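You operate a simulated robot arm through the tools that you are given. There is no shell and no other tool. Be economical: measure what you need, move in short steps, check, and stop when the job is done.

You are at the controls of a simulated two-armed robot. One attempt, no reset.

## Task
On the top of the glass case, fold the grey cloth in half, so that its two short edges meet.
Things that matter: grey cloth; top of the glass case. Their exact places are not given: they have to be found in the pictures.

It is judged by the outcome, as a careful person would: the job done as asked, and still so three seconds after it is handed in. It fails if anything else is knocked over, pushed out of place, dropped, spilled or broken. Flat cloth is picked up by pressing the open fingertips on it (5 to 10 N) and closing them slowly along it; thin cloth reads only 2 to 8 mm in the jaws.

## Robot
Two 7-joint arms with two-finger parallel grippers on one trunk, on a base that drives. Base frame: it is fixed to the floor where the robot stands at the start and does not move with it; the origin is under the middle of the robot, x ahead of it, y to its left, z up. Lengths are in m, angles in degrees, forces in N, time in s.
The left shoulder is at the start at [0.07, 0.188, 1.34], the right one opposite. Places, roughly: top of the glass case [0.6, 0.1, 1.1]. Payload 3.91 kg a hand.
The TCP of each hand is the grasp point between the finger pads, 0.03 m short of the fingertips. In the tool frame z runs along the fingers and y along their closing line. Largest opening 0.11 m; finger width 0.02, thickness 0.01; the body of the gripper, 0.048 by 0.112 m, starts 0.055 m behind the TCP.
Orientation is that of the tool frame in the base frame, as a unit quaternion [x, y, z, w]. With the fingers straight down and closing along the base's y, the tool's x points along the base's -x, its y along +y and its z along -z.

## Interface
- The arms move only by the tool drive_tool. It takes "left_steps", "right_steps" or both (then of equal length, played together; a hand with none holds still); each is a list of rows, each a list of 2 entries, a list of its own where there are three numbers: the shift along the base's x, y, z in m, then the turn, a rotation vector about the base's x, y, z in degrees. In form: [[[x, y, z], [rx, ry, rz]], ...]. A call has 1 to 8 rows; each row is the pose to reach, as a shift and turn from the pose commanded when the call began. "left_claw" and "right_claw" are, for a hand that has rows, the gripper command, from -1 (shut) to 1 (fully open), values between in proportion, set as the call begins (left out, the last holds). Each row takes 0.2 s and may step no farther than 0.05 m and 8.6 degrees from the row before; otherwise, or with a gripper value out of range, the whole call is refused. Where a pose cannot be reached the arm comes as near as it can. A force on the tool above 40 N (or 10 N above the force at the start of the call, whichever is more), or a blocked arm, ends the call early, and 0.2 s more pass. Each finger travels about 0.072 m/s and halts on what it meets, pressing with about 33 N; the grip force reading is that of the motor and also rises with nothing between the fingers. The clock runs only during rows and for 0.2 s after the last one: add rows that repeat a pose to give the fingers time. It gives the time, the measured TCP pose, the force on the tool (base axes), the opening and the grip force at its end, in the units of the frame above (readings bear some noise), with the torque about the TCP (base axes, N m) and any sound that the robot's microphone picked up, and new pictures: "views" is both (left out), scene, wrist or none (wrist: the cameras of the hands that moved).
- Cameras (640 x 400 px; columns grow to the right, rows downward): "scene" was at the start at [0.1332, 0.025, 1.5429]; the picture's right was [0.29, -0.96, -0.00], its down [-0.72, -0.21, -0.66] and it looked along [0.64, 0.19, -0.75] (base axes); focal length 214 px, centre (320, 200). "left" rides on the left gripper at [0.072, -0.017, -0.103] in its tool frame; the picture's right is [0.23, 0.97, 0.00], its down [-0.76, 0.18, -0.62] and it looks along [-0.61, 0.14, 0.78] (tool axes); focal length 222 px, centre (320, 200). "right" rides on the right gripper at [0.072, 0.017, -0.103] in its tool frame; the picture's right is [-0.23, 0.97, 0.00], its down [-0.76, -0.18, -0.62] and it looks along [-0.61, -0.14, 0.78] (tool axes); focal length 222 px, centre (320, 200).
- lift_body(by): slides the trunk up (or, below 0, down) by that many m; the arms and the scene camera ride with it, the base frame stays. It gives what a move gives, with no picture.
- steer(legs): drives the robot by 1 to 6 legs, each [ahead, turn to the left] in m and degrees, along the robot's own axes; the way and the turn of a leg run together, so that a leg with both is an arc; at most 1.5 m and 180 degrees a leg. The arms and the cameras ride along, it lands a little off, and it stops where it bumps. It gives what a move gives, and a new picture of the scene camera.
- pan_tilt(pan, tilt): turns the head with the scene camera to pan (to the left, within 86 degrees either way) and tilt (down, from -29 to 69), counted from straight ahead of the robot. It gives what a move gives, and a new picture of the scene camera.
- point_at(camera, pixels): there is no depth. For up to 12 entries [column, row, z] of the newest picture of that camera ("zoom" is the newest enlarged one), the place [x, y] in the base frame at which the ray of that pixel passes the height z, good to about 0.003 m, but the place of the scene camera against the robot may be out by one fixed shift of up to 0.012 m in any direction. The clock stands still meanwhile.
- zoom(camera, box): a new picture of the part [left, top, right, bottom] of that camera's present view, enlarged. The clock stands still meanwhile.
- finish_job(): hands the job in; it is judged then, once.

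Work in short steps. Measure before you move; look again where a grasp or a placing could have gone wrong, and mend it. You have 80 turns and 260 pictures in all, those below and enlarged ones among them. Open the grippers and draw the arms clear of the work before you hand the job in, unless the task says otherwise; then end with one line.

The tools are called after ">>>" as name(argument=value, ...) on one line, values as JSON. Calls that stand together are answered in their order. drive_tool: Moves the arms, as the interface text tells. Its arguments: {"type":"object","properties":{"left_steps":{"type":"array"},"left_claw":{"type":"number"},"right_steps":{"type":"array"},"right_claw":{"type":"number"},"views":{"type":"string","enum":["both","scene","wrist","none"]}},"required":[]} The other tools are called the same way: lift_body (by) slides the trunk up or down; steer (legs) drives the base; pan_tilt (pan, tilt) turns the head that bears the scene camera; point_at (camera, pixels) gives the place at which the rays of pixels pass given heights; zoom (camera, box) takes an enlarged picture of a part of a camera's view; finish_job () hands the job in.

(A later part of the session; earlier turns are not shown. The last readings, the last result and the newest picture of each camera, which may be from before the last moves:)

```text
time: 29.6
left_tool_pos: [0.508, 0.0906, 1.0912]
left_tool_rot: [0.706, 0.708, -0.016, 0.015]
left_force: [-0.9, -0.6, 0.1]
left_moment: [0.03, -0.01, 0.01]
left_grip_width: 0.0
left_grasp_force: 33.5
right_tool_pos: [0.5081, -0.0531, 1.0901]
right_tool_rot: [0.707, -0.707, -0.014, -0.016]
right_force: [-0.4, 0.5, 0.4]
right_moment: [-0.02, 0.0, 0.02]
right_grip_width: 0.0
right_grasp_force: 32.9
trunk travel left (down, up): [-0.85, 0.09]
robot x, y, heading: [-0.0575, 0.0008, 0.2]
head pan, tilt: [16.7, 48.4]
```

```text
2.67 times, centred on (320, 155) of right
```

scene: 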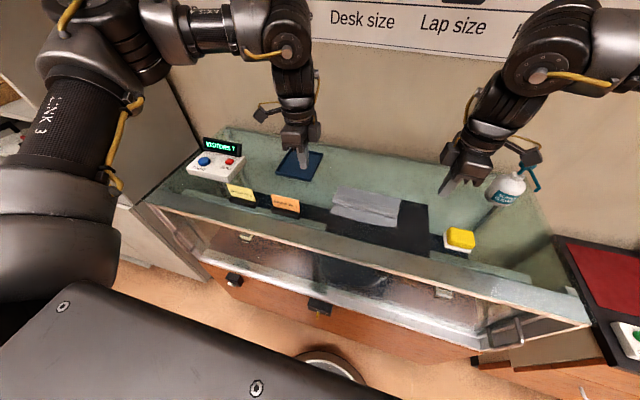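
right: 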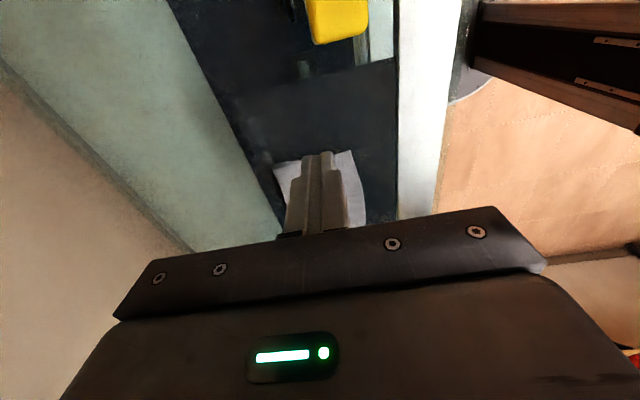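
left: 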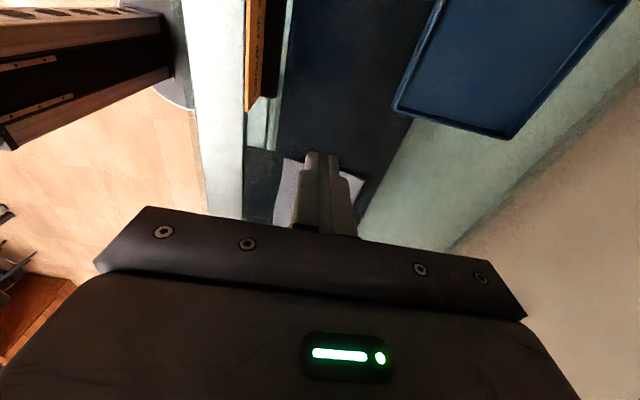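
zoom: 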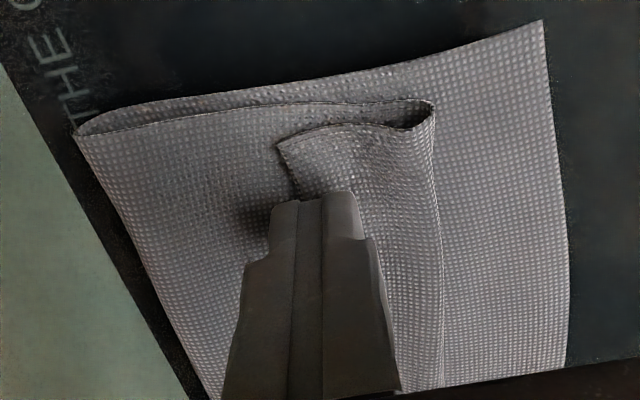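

The tips slid over the flap. I'll go back behind its edge and go lower, to light contact.

>>> drive_tool(left_steps=[[[0, 0, 0.008], [0, 0, 0]], [[0.028, 0, 0.008], [0, 0, 0]], [[0.028, 0, 0], [0, 0, 0]], [[0.028, 0, -0.004], [0, 0, 0]]], right_steps=[[[0, 0, 0.008], [0, 0, 0]], [[0.028, 0, 0.008], [0, 0, 0]], [[0.028, 0, 0], [0, 0, 0]], [[0.028, 0, -0.004], [0, 0, 0]]], views="none")

>>> zoom(camera="left", box=[200, 80, 440, 230])

>>> zoom(camera="right", box=[200, 80, 440, 230])

```text
time: 30.6
left_tool_pos: [0.5353, 0.0899, 1.0879]
left_tool_rot: [0.706, 0.708, -0.015, 0.015]
left_force: [-0.4, -0.3, 0.2]
left_moment: [0.02, -0.03, 0.0]
left_grip_width: 0.0001
left_grasp_force: 33.3
right_tool_pos: [0.5348, -0.0523, 1.0855]
right_tool_rot: [0.708, -0.706, -0.015, -0.016]
right_force: [0.2, 0.0, 0.1]
right_moment: [0.0, 0.02, 0.02]
right_grip_width: 0.0
right_grasp_force: 33.2
trunk travel left (down, up): [-0.85, 0.09]
robot x, y, heading: [-0.0602, 0.0019, 0.0]
head pan, tilt: [16.7, 48.4]
```

```text
2.67 times, centred on (320, 155) of left
```

zoom: 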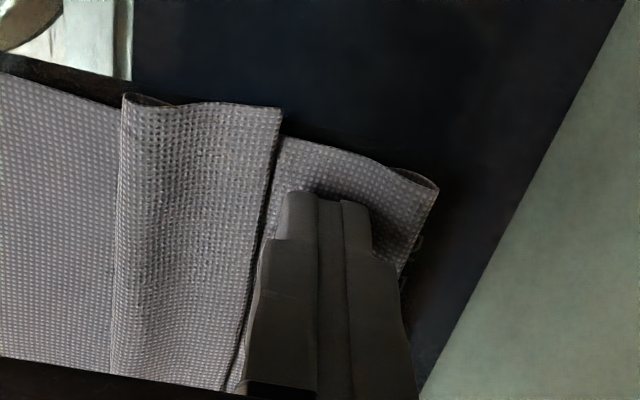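

```text
2.67 times, centred on (320, 155) of right
```

zoom: 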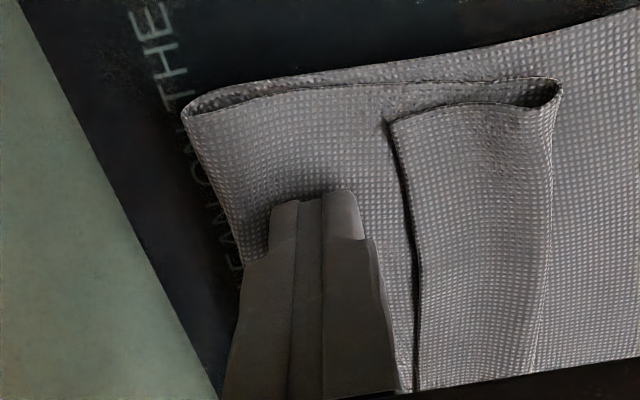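

Tips are now at about 1.057, below the flap edge. I'll push toward the robot at this height.

>>> drive_tool(left_steps=[[[-0.008, 0, -0.0005], [0, 0, 0]], [[-0.018, 0, -0.0005], [0, 0, 0]], [[-0.03, 0, -0.0005], [0, 0, 0]]], right_steps=[[[-0.008, 0, 0], [0, 0, 0]], [[-0.018, 0, 0], [0, 0, 0]], [[-0.03, 0, 0], [0, 0, 0]]], views="none")

>>> zoom(camera="left", box=[200, 80, 440, 230])

>>> zoom(camera="right", box=[200, 80, 440, 230])

```text
time: 31.4
left_tool_pos: [0.5053, 0.089, 1.087]
left_tool_rot: [0.706, 0.708, -0.016, 0.015]
left_force: [-0.3, 0.5, 0.4]
left_moment: [0.04, 0.0, 0.01]
left_grip_width: 0.0
left_grasp_force: 33.5
right_tool_pos: [0.5041, -0.051, 1.0866]
right_tool_rot: [0.708, -0.706, -0.014, -0.016]
right_force: [0.1, -0.4, 0.5]
right_moment: [-0.04, 0.0, 0.05]
right_grip_width: 0.0
right_grasp_force: 32.9
trunk travel left (down, up): [-0.85, 0.09]
robot x, y, heading: [-0.0571, 0.0005, 0.4]
head pan, tilt: [16.7, 48.4]
```

```text
2.67 times, centred on (320, 155) of left
```

zoom: 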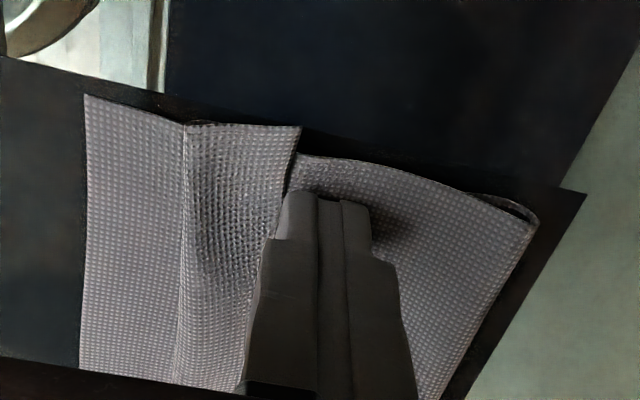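

```text
2.67 times, centred on (320, 155) of right
```

zoom: 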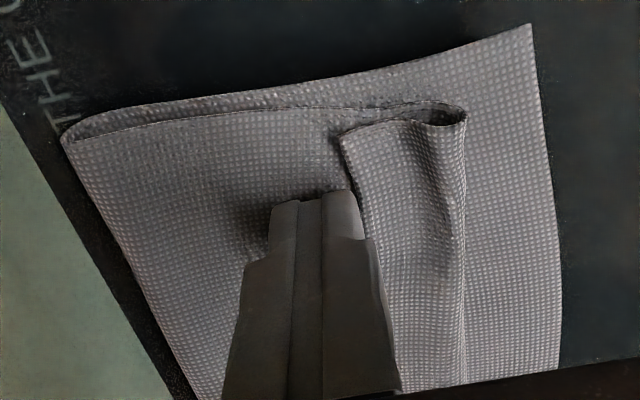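

Working: the flap edge is in front of the fingers and being pushed. I'll continue 3 cm.

>>> drive_tool(left_steps=[[[-0.01, 0, 0], [0, 0, 0]], [[-0.02, 0, 0], [0, 0, 0]], [[-0.03, 0, 0], [0, 0, 0]]], right_steps=[[[-0.01, 0, 0], [0, 0, 0]], [[-0.02, 0, 0], [0, 0, 0]], [[-0.03, 0, 0], [0, 0, 0]]], views="none")

>>> zoom(camera="left", box=[200, 80, 440, 230])

>>> zoom(camera="right", box=[200, 80, 440, 230])

```text
time: 32.2
left_tool_pos: [0.4751, 0.0906, 1.0856]
left_tool_rot: [0.706, 0.708, -0.016, 0.015]
left_force: [-0.2, 0.5, -0.6]
left_moment: [0.01, -0.03, 0.0]
left_grip_width: 0.0
left_grasp_force: 33.3
right_tool_pos: [0.4749, -0.051, 1.0871]
right_tool_rot: [0.708, -0.706, -0.015, -0.015]
right_force: [-0.3, -0.9, 0.0]
right_moment: [0.02, -0.02, 0.0]
right_grip_width: 0.0003
right_grasp_force: 32.9
trunk travel left (down, up): [-0.85, 0.09]
robot x, y, heading: [-0.0595, 0.0044, -0.2]
head pan, tilt: [16.7, 48.4]
```

```text
2.67 times, centred on (320, 155) of left
```

zoom: 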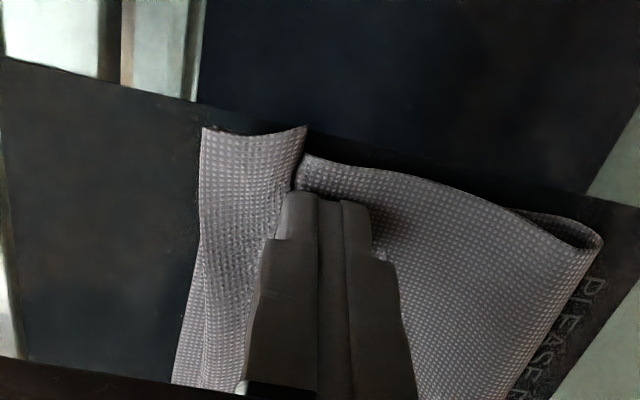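

```text
2.67 times, centred on (320, 155) of right
```

zoom: 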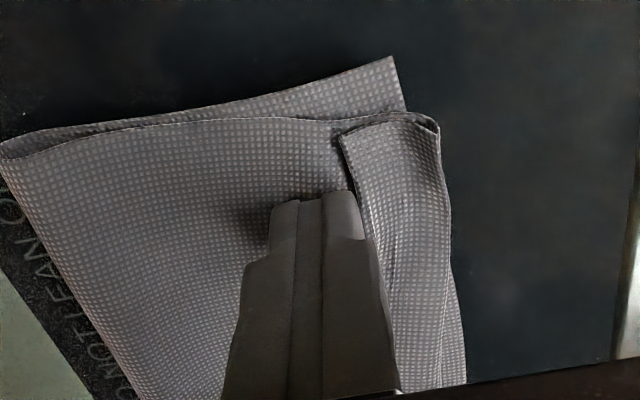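

The whole top layer slid rather than unrolling. A better idea is to pinch the top layer behind the flap with both hands and lift it, so gravity unfurls the hanging flap on the robot side. I'll raise and look at the present state.

>>> drive_tool(left_steps=[[[0.01, 0.0, 0.03], [0, 0, 0]], [[0.02, 0.03, 0.06], [0, 0, 0]], [[0.03, 0.07, 0.07], [0, 0, 0]], [[0.03, 0.11, 0.08], [0, 0, 0]]], right_steps=[[[0.01, 0.0, 0.03], [0, 0, 0]], [[0.02, -0.03, 0.06], [0, 0, 0]], [[0.03, -0.07, 0.07], [0, 0, 0]], [[0.03, -0.11, 0.08], [0, 0, 0]]], left_claw=-0.1, right_claw=-0.1, views="scene")

>>> zoom(camera="scene", box=[290, 150, 450, 250])

```text
time: 33.2
left_tool_pos: [0.5048, 0.2007, 1.1668]
left_tool_rot: [0.707, 0.707, -0.016, 0.014]
left_force: [0.1, 0.4, -0.8]
left_moment: [-0.02, 0.0, 0.01]
left_grip_width: 0.0494
left_grasp_force: 0.0
right_tool_pos: [0.5058, -0.1648, 1.1674]
right_tool_rot: [0.707, -0.707, -0.014, -0.016]
right_force: [0.1, 0.0, -0.1]
right_moment: [0.01, -0.02, -0.01]
right_grip_width: 0.049
right_grasp_force: 0.1
trunk travel left (down, up): [-0.85, 0.09]
robot x, y, heading: [-0.0572, -0.0017, 0.1]
head pan, tilt: [16.7, 48.4]
```

scene: 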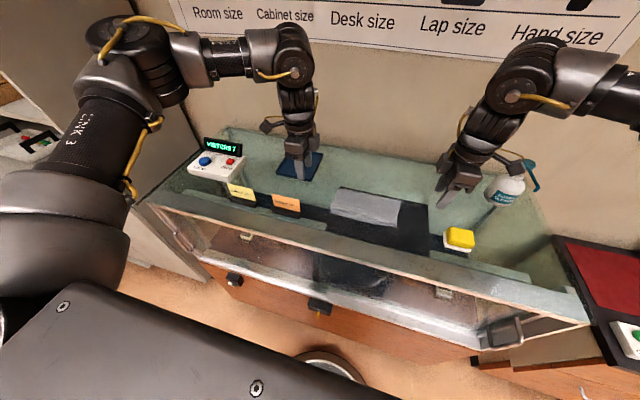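

```text
4.00 times, centred on (370, 200) of scene
```

zoom: 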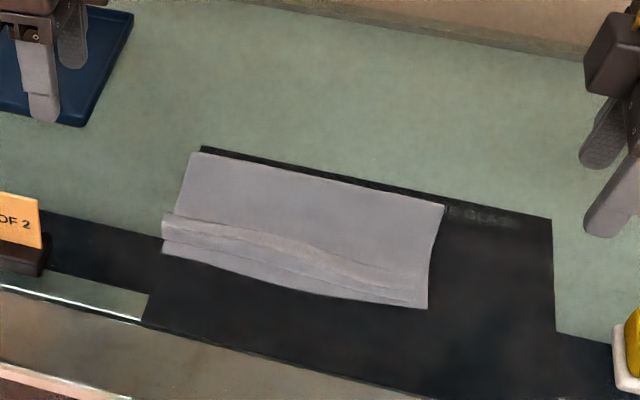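

I'll look closer at the edge region.

>>> zoom(camera="scene", box=[325, 185, 405, 235])

>>> zoom(camera="right", box=[220, 60, 460, 210])

>>> point_at(camera="scene", pixels=[[330.75, 203, 1.062], [365, 210, 1.06], [395, 222, 1.058], [330.5, 212, 1.055], [396.75, 227, 1.055], [339, 188, 1.058], [401, 201, 1.058]])

```text
8.00 times, centred on (365, 210) of scene
```

zoom: 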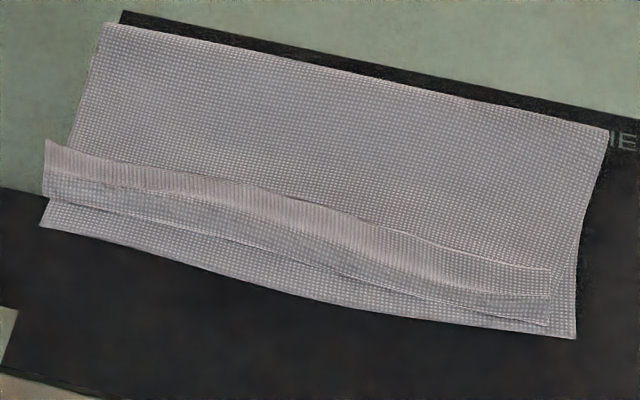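

```text
2.67 times, centred on (340, 135) of right
```

zoom: 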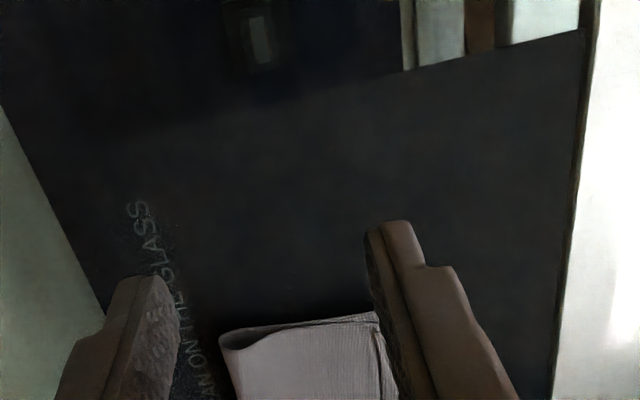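

```text
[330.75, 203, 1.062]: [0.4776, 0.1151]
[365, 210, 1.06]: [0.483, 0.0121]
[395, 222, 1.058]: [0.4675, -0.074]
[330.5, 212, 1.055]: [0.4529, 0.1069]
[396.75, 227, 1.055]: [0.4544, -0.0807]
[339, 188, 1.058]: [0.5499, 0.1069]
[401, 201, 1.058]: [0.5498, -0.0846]
```

The flap is now about 2 cm (edge ≈0.478, crest ≈0.462, crease ≈0.55). I'll place 40 mm-open jaws on the top layer just behind it (x≈0.518) for a pinch.

>>> drive_tool(left_steps=[[[0.013, -0.04, 0], [0, 0, 0]], [[0.013, -0.08, -0.01], [0, 0, 0]], [[0.013, -0.1107, -0.035], [0, 0, 0]], [[0.013, -0.1107, -0.065], [0, 0, 0]], [[0.013, -0.1107, -0.075], [0, 0, 0]]], right_steps=[[[0.012, 0.04, 0], [0, 0, 0]], [[0.012, 0.08, -0.01], [0, 0, 0]], [[0.012, 0.112, -0.035], [0, 0, 0]], [[0.012, 0.112, -0.065], [0, 0, 0]], [[0.012, 0.112, -0.075], [0, 0, 0]]], left_claw=-0.27, right_claw=-0.27, views="none")

>>> drive_tool(left_steps=[[[0, 0, -0.004], [0, 0, 0]], [[0, 0, -0.007], [0, 0, 0]], [[0, 0, -0.009], [0, 0, 0]]], right_steps=[[[0, 0, -0.004], [0, 0, 0]], [[0, 0, -0.007], [0, 0, 0]], [[0, 0, -0.009], [0, 0, 0]]], views="none")

>>> zoom(camera="left", box=[200, 80, 440, 230])

>>> zoom(camera="right", box=[200, 80, 440, 230])

```text
time: 34.4
left_tool_pos: [0.5202, 0.0905, 1.0907]
left_tool_rot: [0.707, 0.707, -0.016, 0.015]
left_force: [-0.3, 0.4, 0.0]
left_moment: [0.01, 0.0, 0.01]
left_grip_width: 0.0402
left_grasp_force: 0.1
right_tool_pos: [0.5167, -0.0526, 1.0924]
right_tool_rot: [0.708, -0.706, -0.015, -0.016]
right_force: [-1.0, -0.5, 0.7]
right_moment: [0.03, -0.03, 0.01]
right_grip_width: 0.0401
right_grasp_force: 0.1
trunk travel left (down, up): [-0.85, 0.09]
robot x, y, heading: [-0.0569, 0.0017, -0.1]
head pan, tilt: [16.7, 48.4]
```

```text
time: 35.2
left_tool_pos: [0.5183, 0.0891, 1.0842]
left_tool_rot: [0.706, 0.708, -0.015, 0.017]
left_force: [0.9, 1.9, 17.1]
left_moment: [0.17, 0.15, -0.03]
left_grip_width: 0.0397
left_grasp_force: 0.1
right_tool_pos: [0.5164, -0.0512, 1.0831]
right_tool_rot: [0.707, -0.707, -0.015, -0.017]
right_force: [-0.2, 0.0, 1.0]
right_moment: [-0.02, 0.03, 0.0]
right_grip_width: 0.0401
right_grasp_force: 0.0
trunk travel left (down, up): [-0.85, 0.09]
robot x, y, heading: [-0.0594, -0.0015, -0.2]
head pan, tilt: [16.7, 48.4]
```

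```text
2.67 times, centred on (320, 155) of left
```

zoom: 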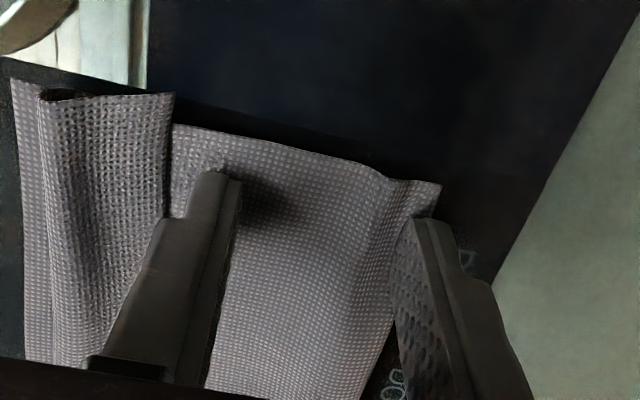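

```text
2.67 times, centred on (320, 155) of right
```

zoom: 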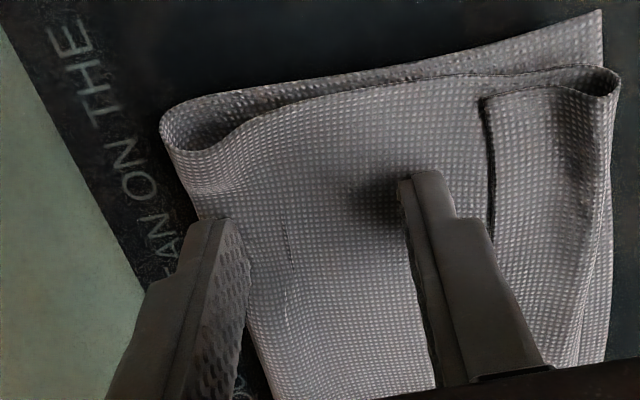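

Left 17 N, right 1 N: I'll balance these and close gradually.

>>> drive_tool(left_steps=[[[-0.002, 0, 0.0008], [0, 0, 0]], [[-0.002, 0, 0.0008], [0, 0, 0]]], right_steps=[[[0, 0, -0.0014], [0, 0, 0]], [[0, 0, -0.0014], [0, 0, 0]]], left_claw=-0.35, right_claw=-0.35, views="none")

>>> drive_tool(left_steps=[[[0, 0, 0], [0, 0, 0]], [[0, 0, 0], [0, 0, 0]]], right_steps=[[[0, 0, -0.0003], [0, 0, 0]], [[0, 0, -0.0003], [0, 0, 0]]], left_claw=-0.5, right_claw=-0.5, views="none")

>>> zoom(camera="left", box=[200, 80, 440, 230])

>>> zoom(camera="right", box=[200, 80, 440, 230])

```text
time: 35.8
left_tool_pos: [0.5154, 0.0895, 1.0836]
left_tool_rot: [0.706, 0.708, -0.016, 0.016]
left_force: [2.1, -0.4, 8.8]
left_moment: [0.07, 0.0, 0.0]
left_grip_width: 0.0354
left_grasp_force: 0.1
right_tool_pos: [0.5162, -0.0507, 1.084]
right_tool_rot: [-0.707, 0.707, 0.014, 0.019]
right_force: [2.4, -0.2, 20.5]
right_moment: [-0.18, 0.26, 0.05]
right_grip_width: 0.0345
right_grasp_force: 0.0
trunk travel left (down, up): [-0.85, 0.09]
robot x, y, heading: [-0.0588, -0.0017, 0.3]
head pan, tilt: [16.7, 48.4]
```

```text
time: 36.4
left_tool_pos: [0.5144, 0.0891, 1.0838]
left_tool_rot: [0.706, 0.708, -0.015, 0.016]
left_force: [0.2, -0.9, 4.2]
left_moment: [0.05, 0.03, -0.02]
left_grip_width: 0.0276
left_grasp_force: 0.1
right_tool_pos: [0.5159, -0.0498, 1.0839]
right_tool_rot: [-0.707, 0.707, 0.014, 0.019]
right_force: [2.0, -1.5, 31.5]
right_moment: [-0.24, 0.28, 0.03]
right_grip_width: 0.0258
right_grasp_force: 0.1
trunk travel left (down, up): [-0.85, 0.09]
robot x, y, heading: [-0.0582, -0.0022, 0.0]
head pan, tilt: [16.7, 48.4]
```

```text
2.67 times, centred on (320, 155) of left
```

zoom: 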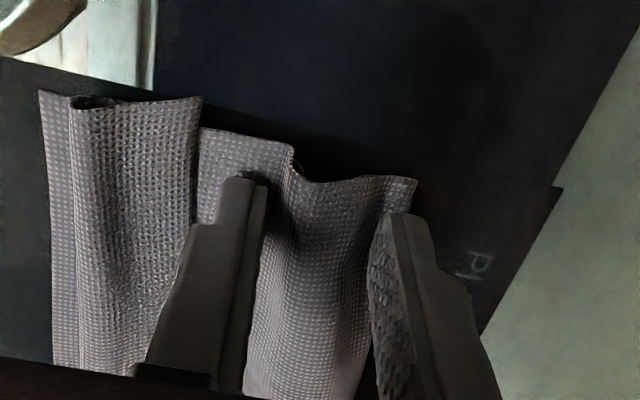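

```text
2.67 times, centred on (320, 155) of right
```

zoom: 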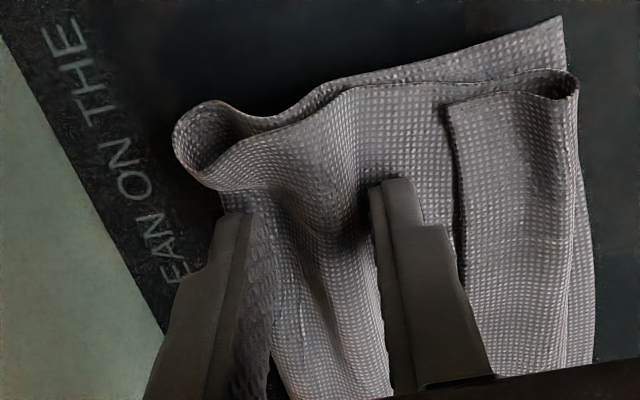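

Ridges are rising (both layers at right, which works too: the flap will hang freely). I'll ease right pressure and finish closing.

>>> drive_tool(left_steps=[[[0, 0, -0.0003], [0, 0, 0]], [[0, 0, -0.0003], [0, 0, 0]]], right_steps=[[[0, 0, 0.0012], [0, 0.4, 0]], [[0, 0, 0.0012], [0, 0.4, 0]]], left_claw=-0.7, right_claw=-0.7, views="none")

>>> drive_tool(left_steps=[[[0, 0, 0], [0, 0, 0]], [[0, 0, 0], [0, 0, 0]], [[0, 0, 0], [0, 0, 0]]], right_steps=[[[0, 0, 0], [0, 0, 0]], [[0, 0, 0], [0, 0, 0]], [[0, 0, 0], [0, 0, 0]]], left_claw=-1, right_claw=-1, views="none")

>>> zoom(camera="left", box=[200, 80, 440, 230])

>>> zoom(camera="right", box=[200, 80, 440, 230])

```text
time: 37.0
left_tool_pos: [0.5144, 0.089, 1.084]
left_tool_rot: [0.706, 0.708, -0.015, 0.016]
left_force: [-1.2, 0.9, 5.7]
left_moment: [0.06, 0.05, -0.02]
left_grip_width: 0.0164
left_grasp_force: 0.2
right_tool_pos: [0.5142, -0.0504, 1.0849]
right_tool_rot: [0.708, -0.706, -0.015, -0.015]
right_force: [-2.0, -1.9, 23.6]
right_moment: [-0.26, 0.08, -0.03]
right_grip_width: 0.0159
right_grasp_force: 0.1
trunk travel left (down, up): [-0.85, 0.09]
robot x, y, heading: [-0.0571, 0.0018, 0.0]
head pan, tilt: [16.7, 48.4]
```

```text
time: 37.8
left_tool_pos: [0.5157, 0.0894, 1.0834]
left_tool_rot: [0.707, 0.707, -0.015, 0.016]
left_force: [0.7, -1.4, 9.1]
left_moment: [-0.01, -0.01, 0.0]
left_grip_width: 0.003
left_grasp_force: 33.2
right_tool_pos: [0.515, -0.0494, 1.0846]
right_tool_rot: [0.708, -0.706, -0.016, -0.015]
right_force: [-2.5, 2.1, 21.2]
right_moment: [-0.1, 0.09, -0.02]
right_grip_width: 0.0024
right_grasp_force: 33.4
trunk travel left (down, up): [-0.85, 0.09]
robot x, y, heading: [-0.0564, -0.0052, 0.0]
head pan, tilt: [16.7, 48.4]
```

```text
2.67 times, centred on (320, 155) of left
```

zoom: 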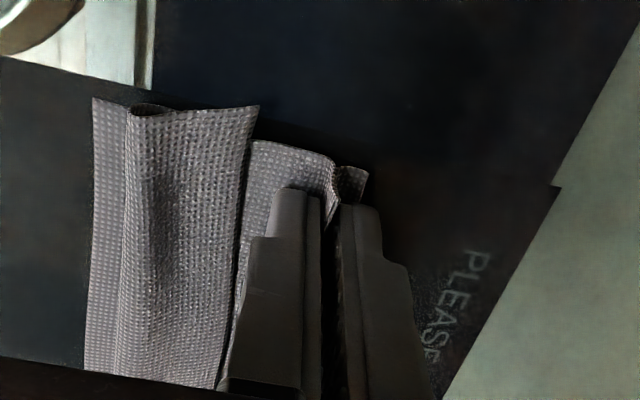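

```text
2.67 times, centred on (320, 155) of right
```

zoom: 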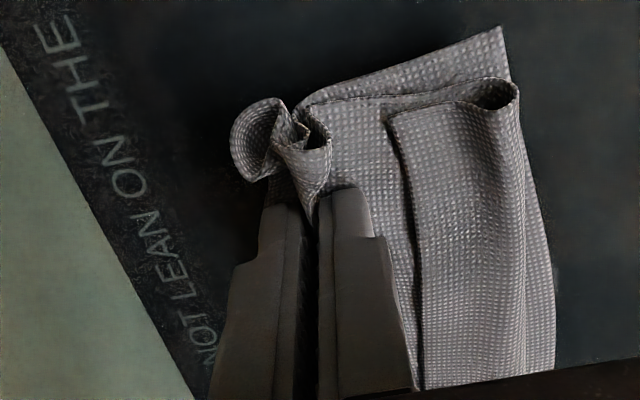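

Both hands have a grip (3.0 and 2.4 mm). I'll lift 10 cm to let the flap hang and unfurl.

>>> drive_tool(left_steps=[[[0, 0, 0.02], [0, 0, 0]], [[0, 0, 0.045], [0, 0, 0]], [[0, 0, 0.07], [0, 0, 0]], [[0, 0, 0.1], [0, 0, 0]], [[0, 0, 0.1], [0, 0, 0]]], right_steps=[[[0, 0, 0.02], [0, 0, 0]], [[0, 0, 0.045], [0, 0, 0]], [[0, 0, 0.07], [0, 0, 0]], [[0, 0, 0.1], [0, 0, 0]], [[0, 0, 0.1], [0, 0, 0]]])

>>> zoom(camera="scene", box=[290, 130, 450, 230])

>>> zoom(camera="right", box=[200, 80, 440, 230])

>>> zoom(camera="left", box=[200, 80, 440, 230])

```text
time: 39.0
left_tool_pos: [0.5145, 0.0906, 1.1804]
left_tool_rot: [0.706, 0.708, -0.016, 0.015]
left_force: [0.1, -3.4, -1.1]
left_moment: [-0.09, 0.0, 0.03]
left_grip_width: 0.0028
left_grasp_force: 33.2
right_tool_pos: [0.5187, -0.0515, 1.1817]
right_tool_rot: [0.707, -0.707, -0.016, -0.013]
right_force: [0.6, 3.5, 0.4]
right_moment: [0.07, -0.01, 0.0]
right_grip_width: 0.0026
right_grasp_force: 33.1
trunk travel left (down, up): [-0.85, 0.09]
robot x, y, heading: [-0.0613, 0.0016, 0.3]
head pan, tilt: [16.7, 48.4]
```

scene: 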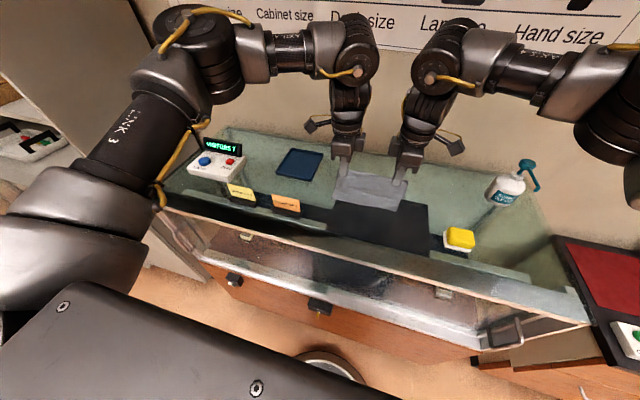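
right: 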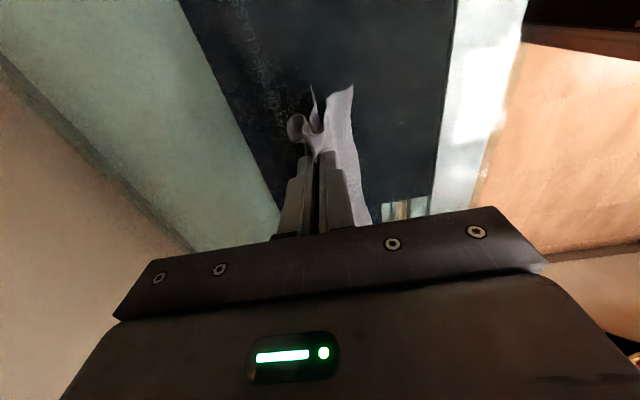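
left: 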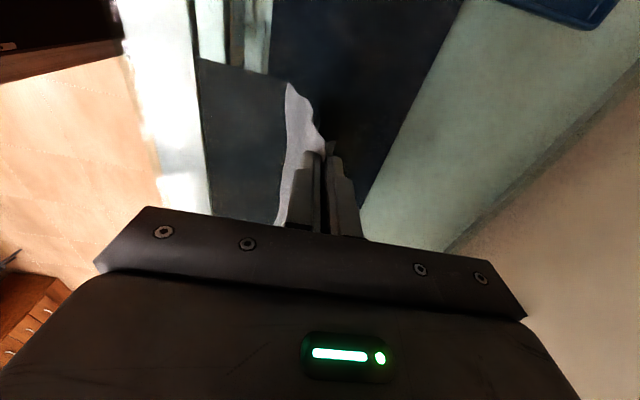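

```text
4.00 times, centred on (370, 180) of scene
```

zoom: 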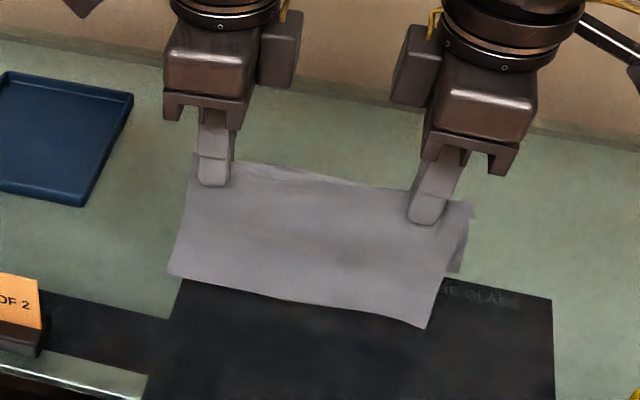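

```text
2.67 times, centred on (320, 155) of right
```

zoom: 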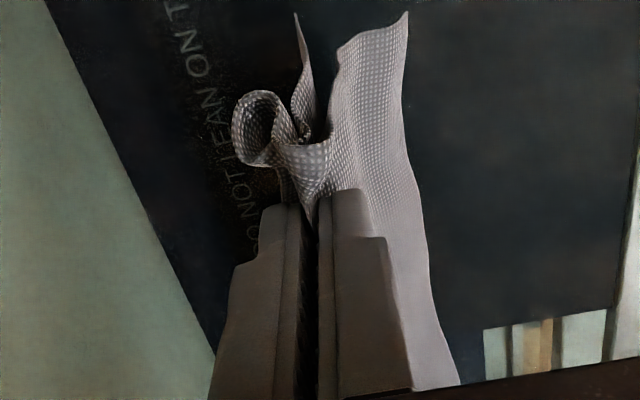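

```text
2.67 times, centred on (320, 155) of left
```

zoom: 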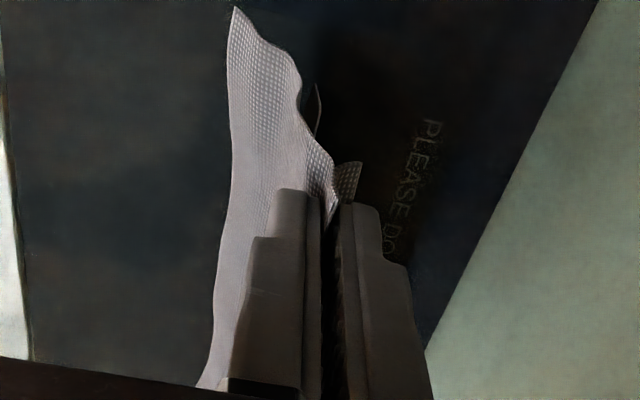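

Excellent: the folded cloth hangs with both halves straight down and the flap unfurled. I'll lay it down by lowering while moving away from the robot so the edges trail toward it.

>>> drive_tool(left_steps=[[[0.01, 0, -0.006], [0, 0, 0]], [[0.025, 0, -0.014], [0, 0, 0]], [[0.042, 0, -0.027], [0, 0, 0]], [[0.055, 0, -0.04], [0, 0, 0]]], right_steps=[[[0.01, 0, -0.006], [0, 0, 0]], [[0.025, 0, -0.014], [0, 0, 0]], [[0.042, 0, -0.027], [0, 0, 0]], [[0.055, 0, -0.04], [0, 0, 0]]], views="wrist")

>>> zoom(camera="scene", box=[290, 130, 450, 230])

>>> zoom(camera="right", box=[200, 80, 440, 230])

>>> zoom(camera="left", box=[200, 80, 440, 230])

```text
time: 40.0
left_tool_pos: [0.5738, 0.0895, 1.1413]
left_tool_rot: [0.707, 0.707, -0.017, 0.014]
left_force: [-0.5, -2.2, -0.4]
left_moment: [-0.1, 0.02, 0.03]
left_grip_width: 0.0027
left_grasp_force: 33.1
right_tool_pos: [0.5748, -0.0508, 1.1415]
right_tool_rot: [-0.707, 0.707, 0.019, 0.013]
right_force: [-0.3, 2.5, 0.3]
right_moment: [0.05, 0.0, 0.03]
right_grip_width: 0.0024
right_grasp_force: 33.5
trunk travel left (down, up): [-0.85, 0.09]
robot x, y, heading: [-0.0566, 0.0003, 0.1]
head pan, tilt: [16.7, 48.4]
```

right: 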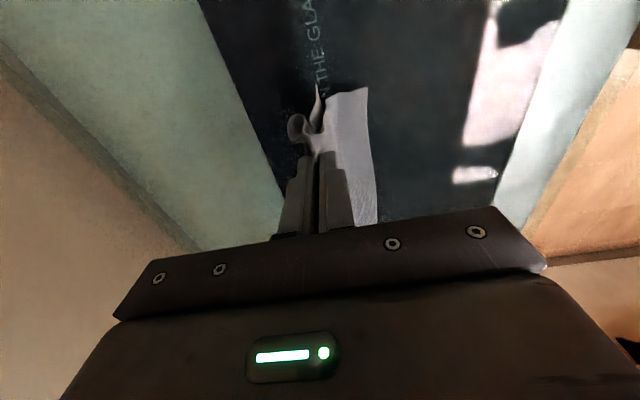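
left: 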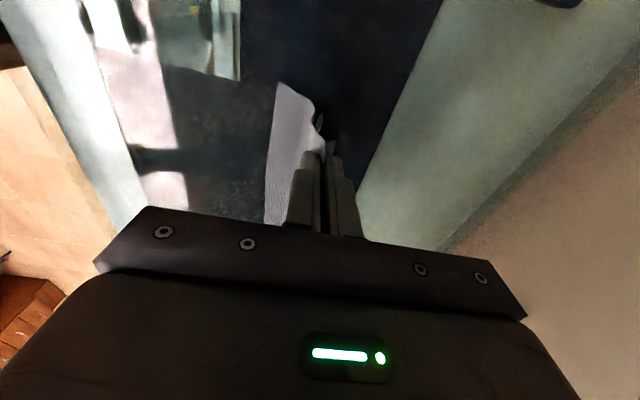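

```text
4.00 times, centred on (370, 180) of scene
```

zoom: 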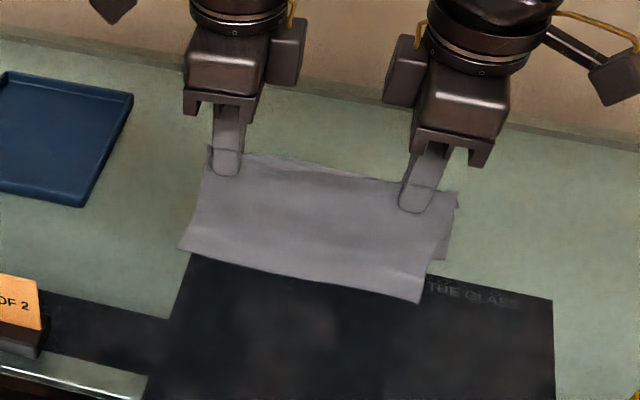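

```text
2.67 times, centred on (320, 155) of right
```

zoom: 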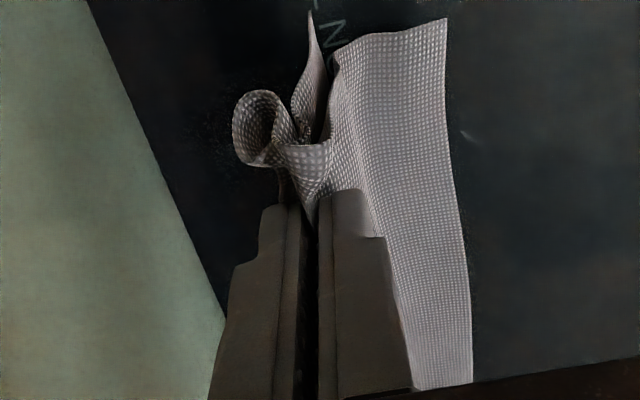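

```text
2.67 times, centred on (320, 155) of left
```

zoom: 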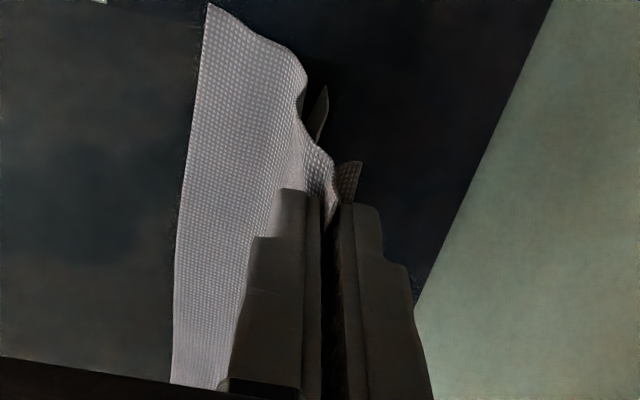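

The top half trails correctly; the lower half still hangs almost straight. I'll check where its lower corner is.

>>> point_at(camera="right", pixels=[[316, 84.5, 1.054], [367.6, 86.8, 1.054], [316, 84.5, 1.075], [367.6, 86.8, 1.075]])

>>> point_at(camera="left", pixels=[[278, 82, 1.054], [322, 112, 1.054], [278, 82, 1.075], [322, 112, 1.075]])

```text
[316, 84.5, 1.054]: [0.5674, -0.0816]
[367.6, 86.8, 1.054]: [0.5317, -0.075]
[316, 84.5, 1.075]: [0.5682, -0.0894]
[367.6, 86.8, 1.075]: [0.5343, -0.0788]
```

```text
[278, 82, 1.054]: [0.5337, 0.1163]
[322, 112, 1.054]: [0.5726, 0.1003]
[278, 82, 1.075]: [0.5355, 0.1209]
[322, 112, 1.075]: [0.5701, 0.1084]
```

Both lower edges touch the table (lower half at x≈0.57, top half at ≈0.533). Continuing forward and down will make both trail toward the robot.

>>> drive_tool(left_steps=[[[0.012, 0, -0.004], [0, 0, 0]], [[0.025, 0, -0.012], [0, 0, 0]], [[0.038, 0, -0.022], [0, 0, 0]], [[0.047, 0, -0.034], [0, 0, 0]], [[0.052, 0, -0.044], [0, 0, 0]]], right_steps=[[[0.012, 0, -0.004], [0, 0, 0]], [[0.025, 0, -0.012], [0, 0, 0]], [[0.038, 0, -0.022], [0, 0, 0]], [[0.047, 0, -0.034], [0, 0, 0]], [[0.052, 0, -0.044], [0, 0, 0]]], views="none")

>>> zoom(camera="scene", box=[290, 130, 450, 230])

>>> zoom(camera="right", box=[200, 40, 520, 240])

>>> zoom(camera="left", box=[120, 40, 440, 240])

```text
time: 41.2
left_tool_pos: [0.6288, 0.0947, 1.1027]
left_tool_rot: [0.704, 0.71, -0.015, 0.022]
left_force: [-1.2, -16.9, -1.6]
left_moment: [-0.43, 0.04, -0.02]
left_grip_width: 0.003
left_grasp_force: 33.5
right_tool_pos: [0.624, -0.0523, 1.0927]
right_tool_rot: [-0.707, 0.707, 0.02, 0.009]
right_force: [1.0, 17.1, 1.9]
right_moment: [0.48, -0.01, -0.03]
right_grip_width: 0.0024
right_grasp_force: 32.8
trunk travel left (down, up): [-0.85, 0.09]
robot x, y, heading: [-0.0568, 0.0011, 0.3]
head pan, tilt: [16.7, 48.4]
```

```text
4.00 times, centred on (370, 180) of scene
```

zoom: 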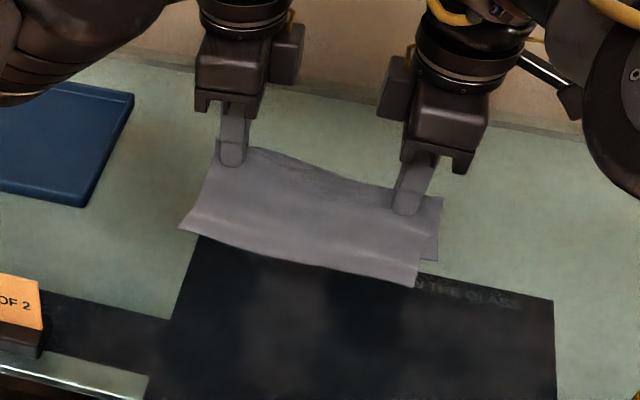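

```text
2.00 times, centred on (360, 140) of right
```

zoom: 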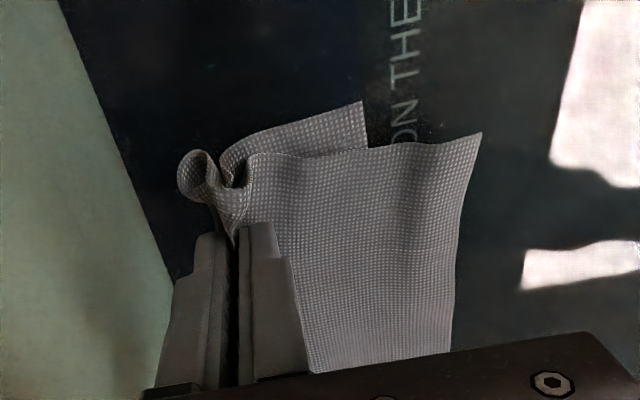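

```text
2.00 times, centred on (280, 140) of left
```

zoom: 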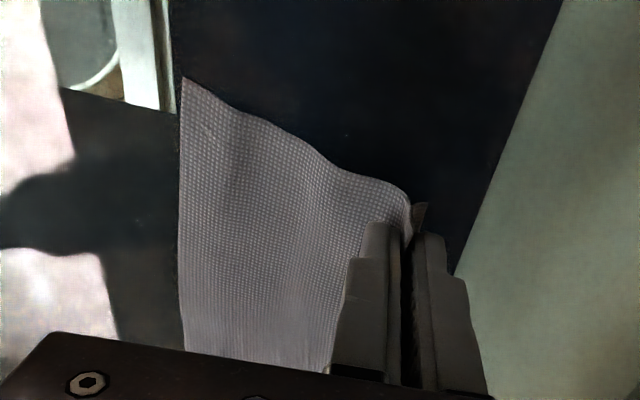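

Both halves now lean toward the robot. The wrists are touching again (±17 N in y stretching the cloth), so I'll lean the hands outward slightly and settle the last centimetre.

>>> drive_tool(left_steps=[[[0, 0, 0], [-1.5, 0, 0]], [[0.0, 0, -0.002], [-2.5, 0, 0]], [[0.0, 0, -0.004], [-2.5, 0, 0]]], right_steps=[[[0, 0, 0], [1.5, 0, 0]], [[0.0, 0, -0.002], [2.5, 0, 0]], [[0.0, 0, -0.004], [2.5, 0, 0]]], views="none")

>>> zoom(camera="right", box=[200, 40, 520, 240])

>>> zoom(camera="left", box=[120, 40, 440, 240])

```text
time: 42.0
left_tool_pos: [0.6246, 0.0887, 1.0928]
left_tool_rot: [0.706, 0.707, -0.031, 0.029]
left_force: [0.2, -1.1, -0.7]
left_moment: [0.02, -0.01, 0.0]
left_grip_width: 0.003
left_grasp_force: 32.9
right_tool_pos: [0.6239, -0.0498, 1.0938]
right_tool_rot: [0.707, -0.706, -0.032, -0.029]
right_force: [0.0, 0.3, -0.5]
right_moment: [-0.01, -0.01, 0.0]
right_grip_width: 0.0021
right_grasp_force: 32.6
trunk travel left (down, up): [-0.85, 0.09]
robot x, y, heading: [-0.0553, -0.0014, 0.3]
head pan, tilt: [16.7, 48.4]
```

```text
2.00 times, centred on (360, 140) of right
```

zoom: 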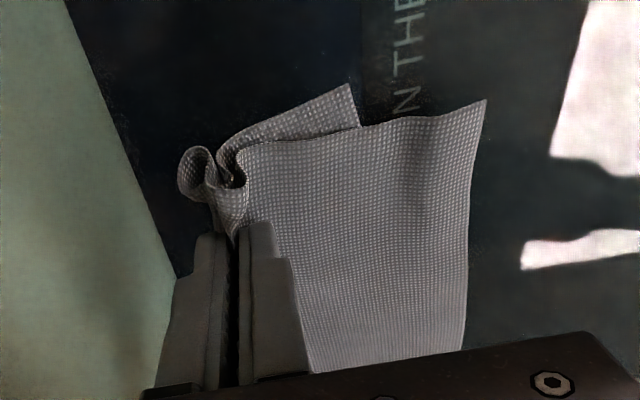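

```text
2.00 times, centred on (280, 140) of left
```

zoom: 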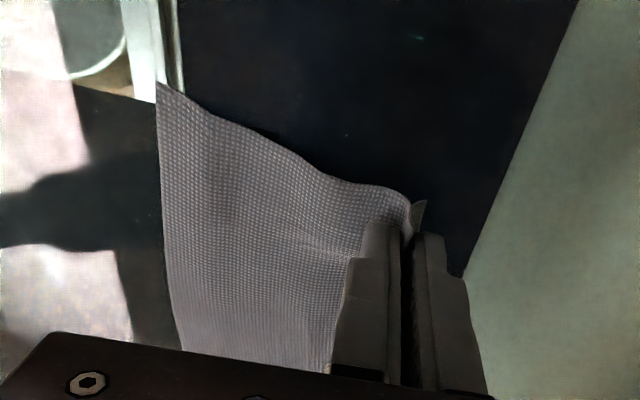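

Forces relaxed. I'll open the jaws and rise to see how it settles.

>>> drive_tool(left_steps=[[[0, 0, 0], [0, 0, 0]], [[0, 0, 0], [0, 0, 0]], [[0, 0, 0], [0, 0, 0]], [[0, 0, 0.02], [0, 0, 0]], [[0, 0, 0.05], [0, 0, 0]], [[0, 0.03, 0.08], [0, 0, 0]], [[0, 0.075, 0.09], [0, 0, 0]]], right_steps=[[[0, 0, 0], [0, 0, 0]], [[0, 0, 0], [0, 0, 0]], [[0, 0, 0], [0, 0, 0]], [[0, 0, 0.02], [0, 0, 0]], [[0, 0, 0.05], [0, 0, 0]], [[0, -0.03, 0.08], [0, 0, 0]], [[0, -0.075, 0.09], [0, 0, 0]]], left_claw=-0.2, right_claw=-0.2, views="scene")

>>> zoom(camera="scene", box=[320, 160, 420, 222])

>>> zoom(camera="right", box=[200, 40, 520, 240])

>>> zoom(camera="left", box=[120, 40, 440, 240])

```text
time: 43.6
left_tool_pos: [0.6249, 0.1649, 1.1846]
left_tool_rot: [0.706, 0.707, -0.031, 0.03]
left_force: [0.0, 0.6, 0.3]
left_moment: [0.02, -0.05, -0.03]
left_grip_width: 0.044
left_grasp_force: 0.1
right_tool_pos: [0.6246, -0.1259, 1.1807]
right_tool_rot: [0.707, -0.706, -0.033, -0.028]
right_force: [0.4, 0.4, -0.5]
right_moment: [0.01, 0.01, 0.0]
right_grip_width: 0.044
right_grasp_force: 0.1
trunk travel left (down, up): [-0.85, 0.09]
robot x, y, heading: [-0.0586, -0.0, 0.3]
head pan, tilt: [16.7, 48.4]
```

scene: 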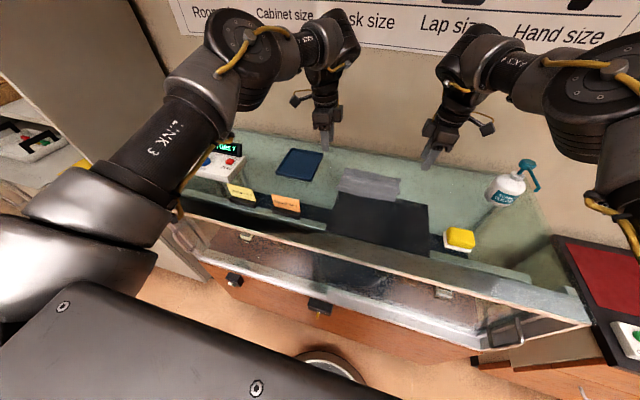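

```text
6.40 times, centred on (370, 191) of scene
```

zoom: 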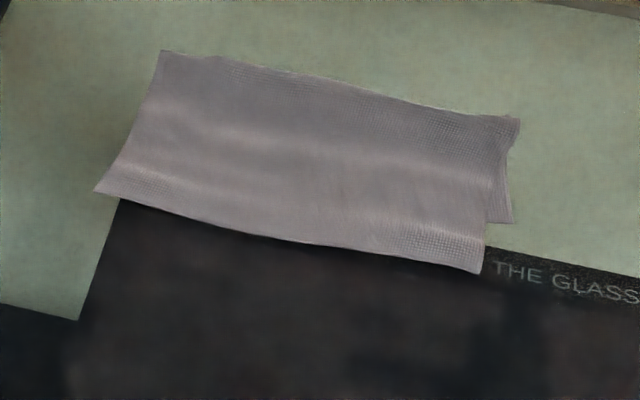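

```text
2.00 times, centred on (360, 140) of right
```

zoom: 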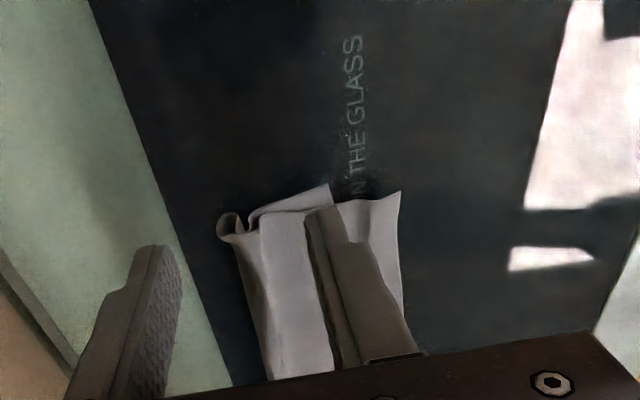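

```text
2.00 times, centred on (280, 140) of left
```

zoom: 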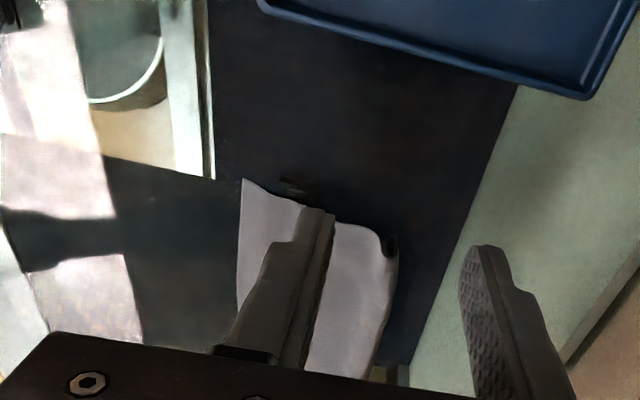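

The top half is now smooth; the lower half's edge at right falls short by some cm because a wrinkle remains near the crease. I'll measure and get a clear view with the arms apart.

>>> drive_tool(left_steps=[[[-0.04, 0.02, 0], [0, 0, 0]], [[-0.08, 0.04, 0], [0, 0, 0]]], right_steps=[[[-0.04, -0.025, 0], [0, 0, 0]], [[-0.08, -0.05, 0], [0, 0, 0]]], views="none")

>>> zoom(camera="right", box=[120, 60, 360, 210])

>>> zoom(camera="left", box=[280, 60, 520, 210])

>>> point_at(camera="scene", pixels=[[345.2, 168.6, 1.07], [401, 179, 1.07], [334.7, 190.8, 1.054], [395, 203.6, 1.054], [400, 195.5, 1.054]])

```text
time: 44.2
left_tool_pos: [0.5394, 0.2061, 1.1873]
left_tool_rot: [0.706, 0.707, -0.029, 0.032]
left_force: [0.2, 0.1, 0.4]
left_moment: [-0.03, -0.02, -0.02]
left_grip_width: 0.0442
left_grasp_force: 0.0
right_tool_pos: [0.5412, -0.1743, 1.1848]
right_tool_rot: [0.707, -0.706, -0.03, -0.03]
right_force: [0.5, -0.5, 0.2]
right_moment: [-0.03, -0.03, -0.04]
right_grip_width: 0.044
right_grasp_force: 0.1
trunk travel left (down, up): [-0.85, 0.09]
robot x, y, heading: [-0.0573, 0.002, 0.1]
head pan, tilt: [16.7, 48.4]
```

```text
2.67 times, centred on (240, 135) of right
```

zoom: 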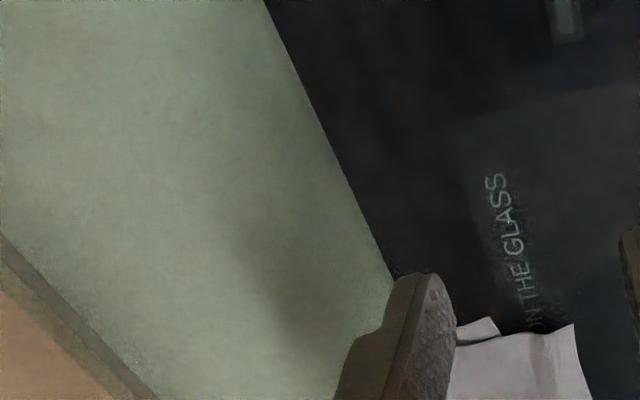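

```text
2.67 times, centred on (400, 135) of left
```

zoom: 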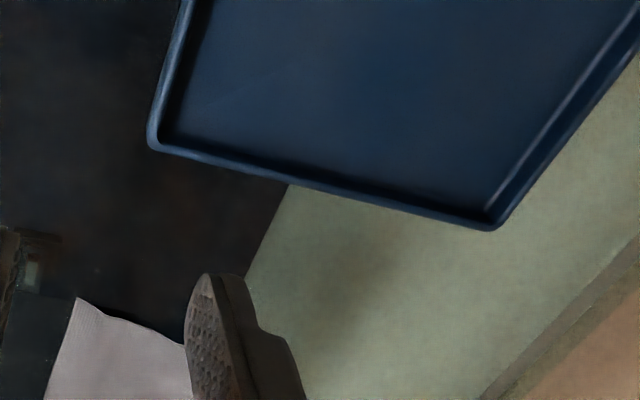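

```text
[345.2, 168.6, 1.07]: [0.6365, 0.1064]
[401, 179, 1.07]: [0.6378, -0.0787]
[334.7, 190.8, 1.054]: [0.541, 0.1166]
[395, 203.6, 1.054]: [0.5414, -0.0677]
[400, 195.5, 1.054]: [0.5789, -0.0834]
```

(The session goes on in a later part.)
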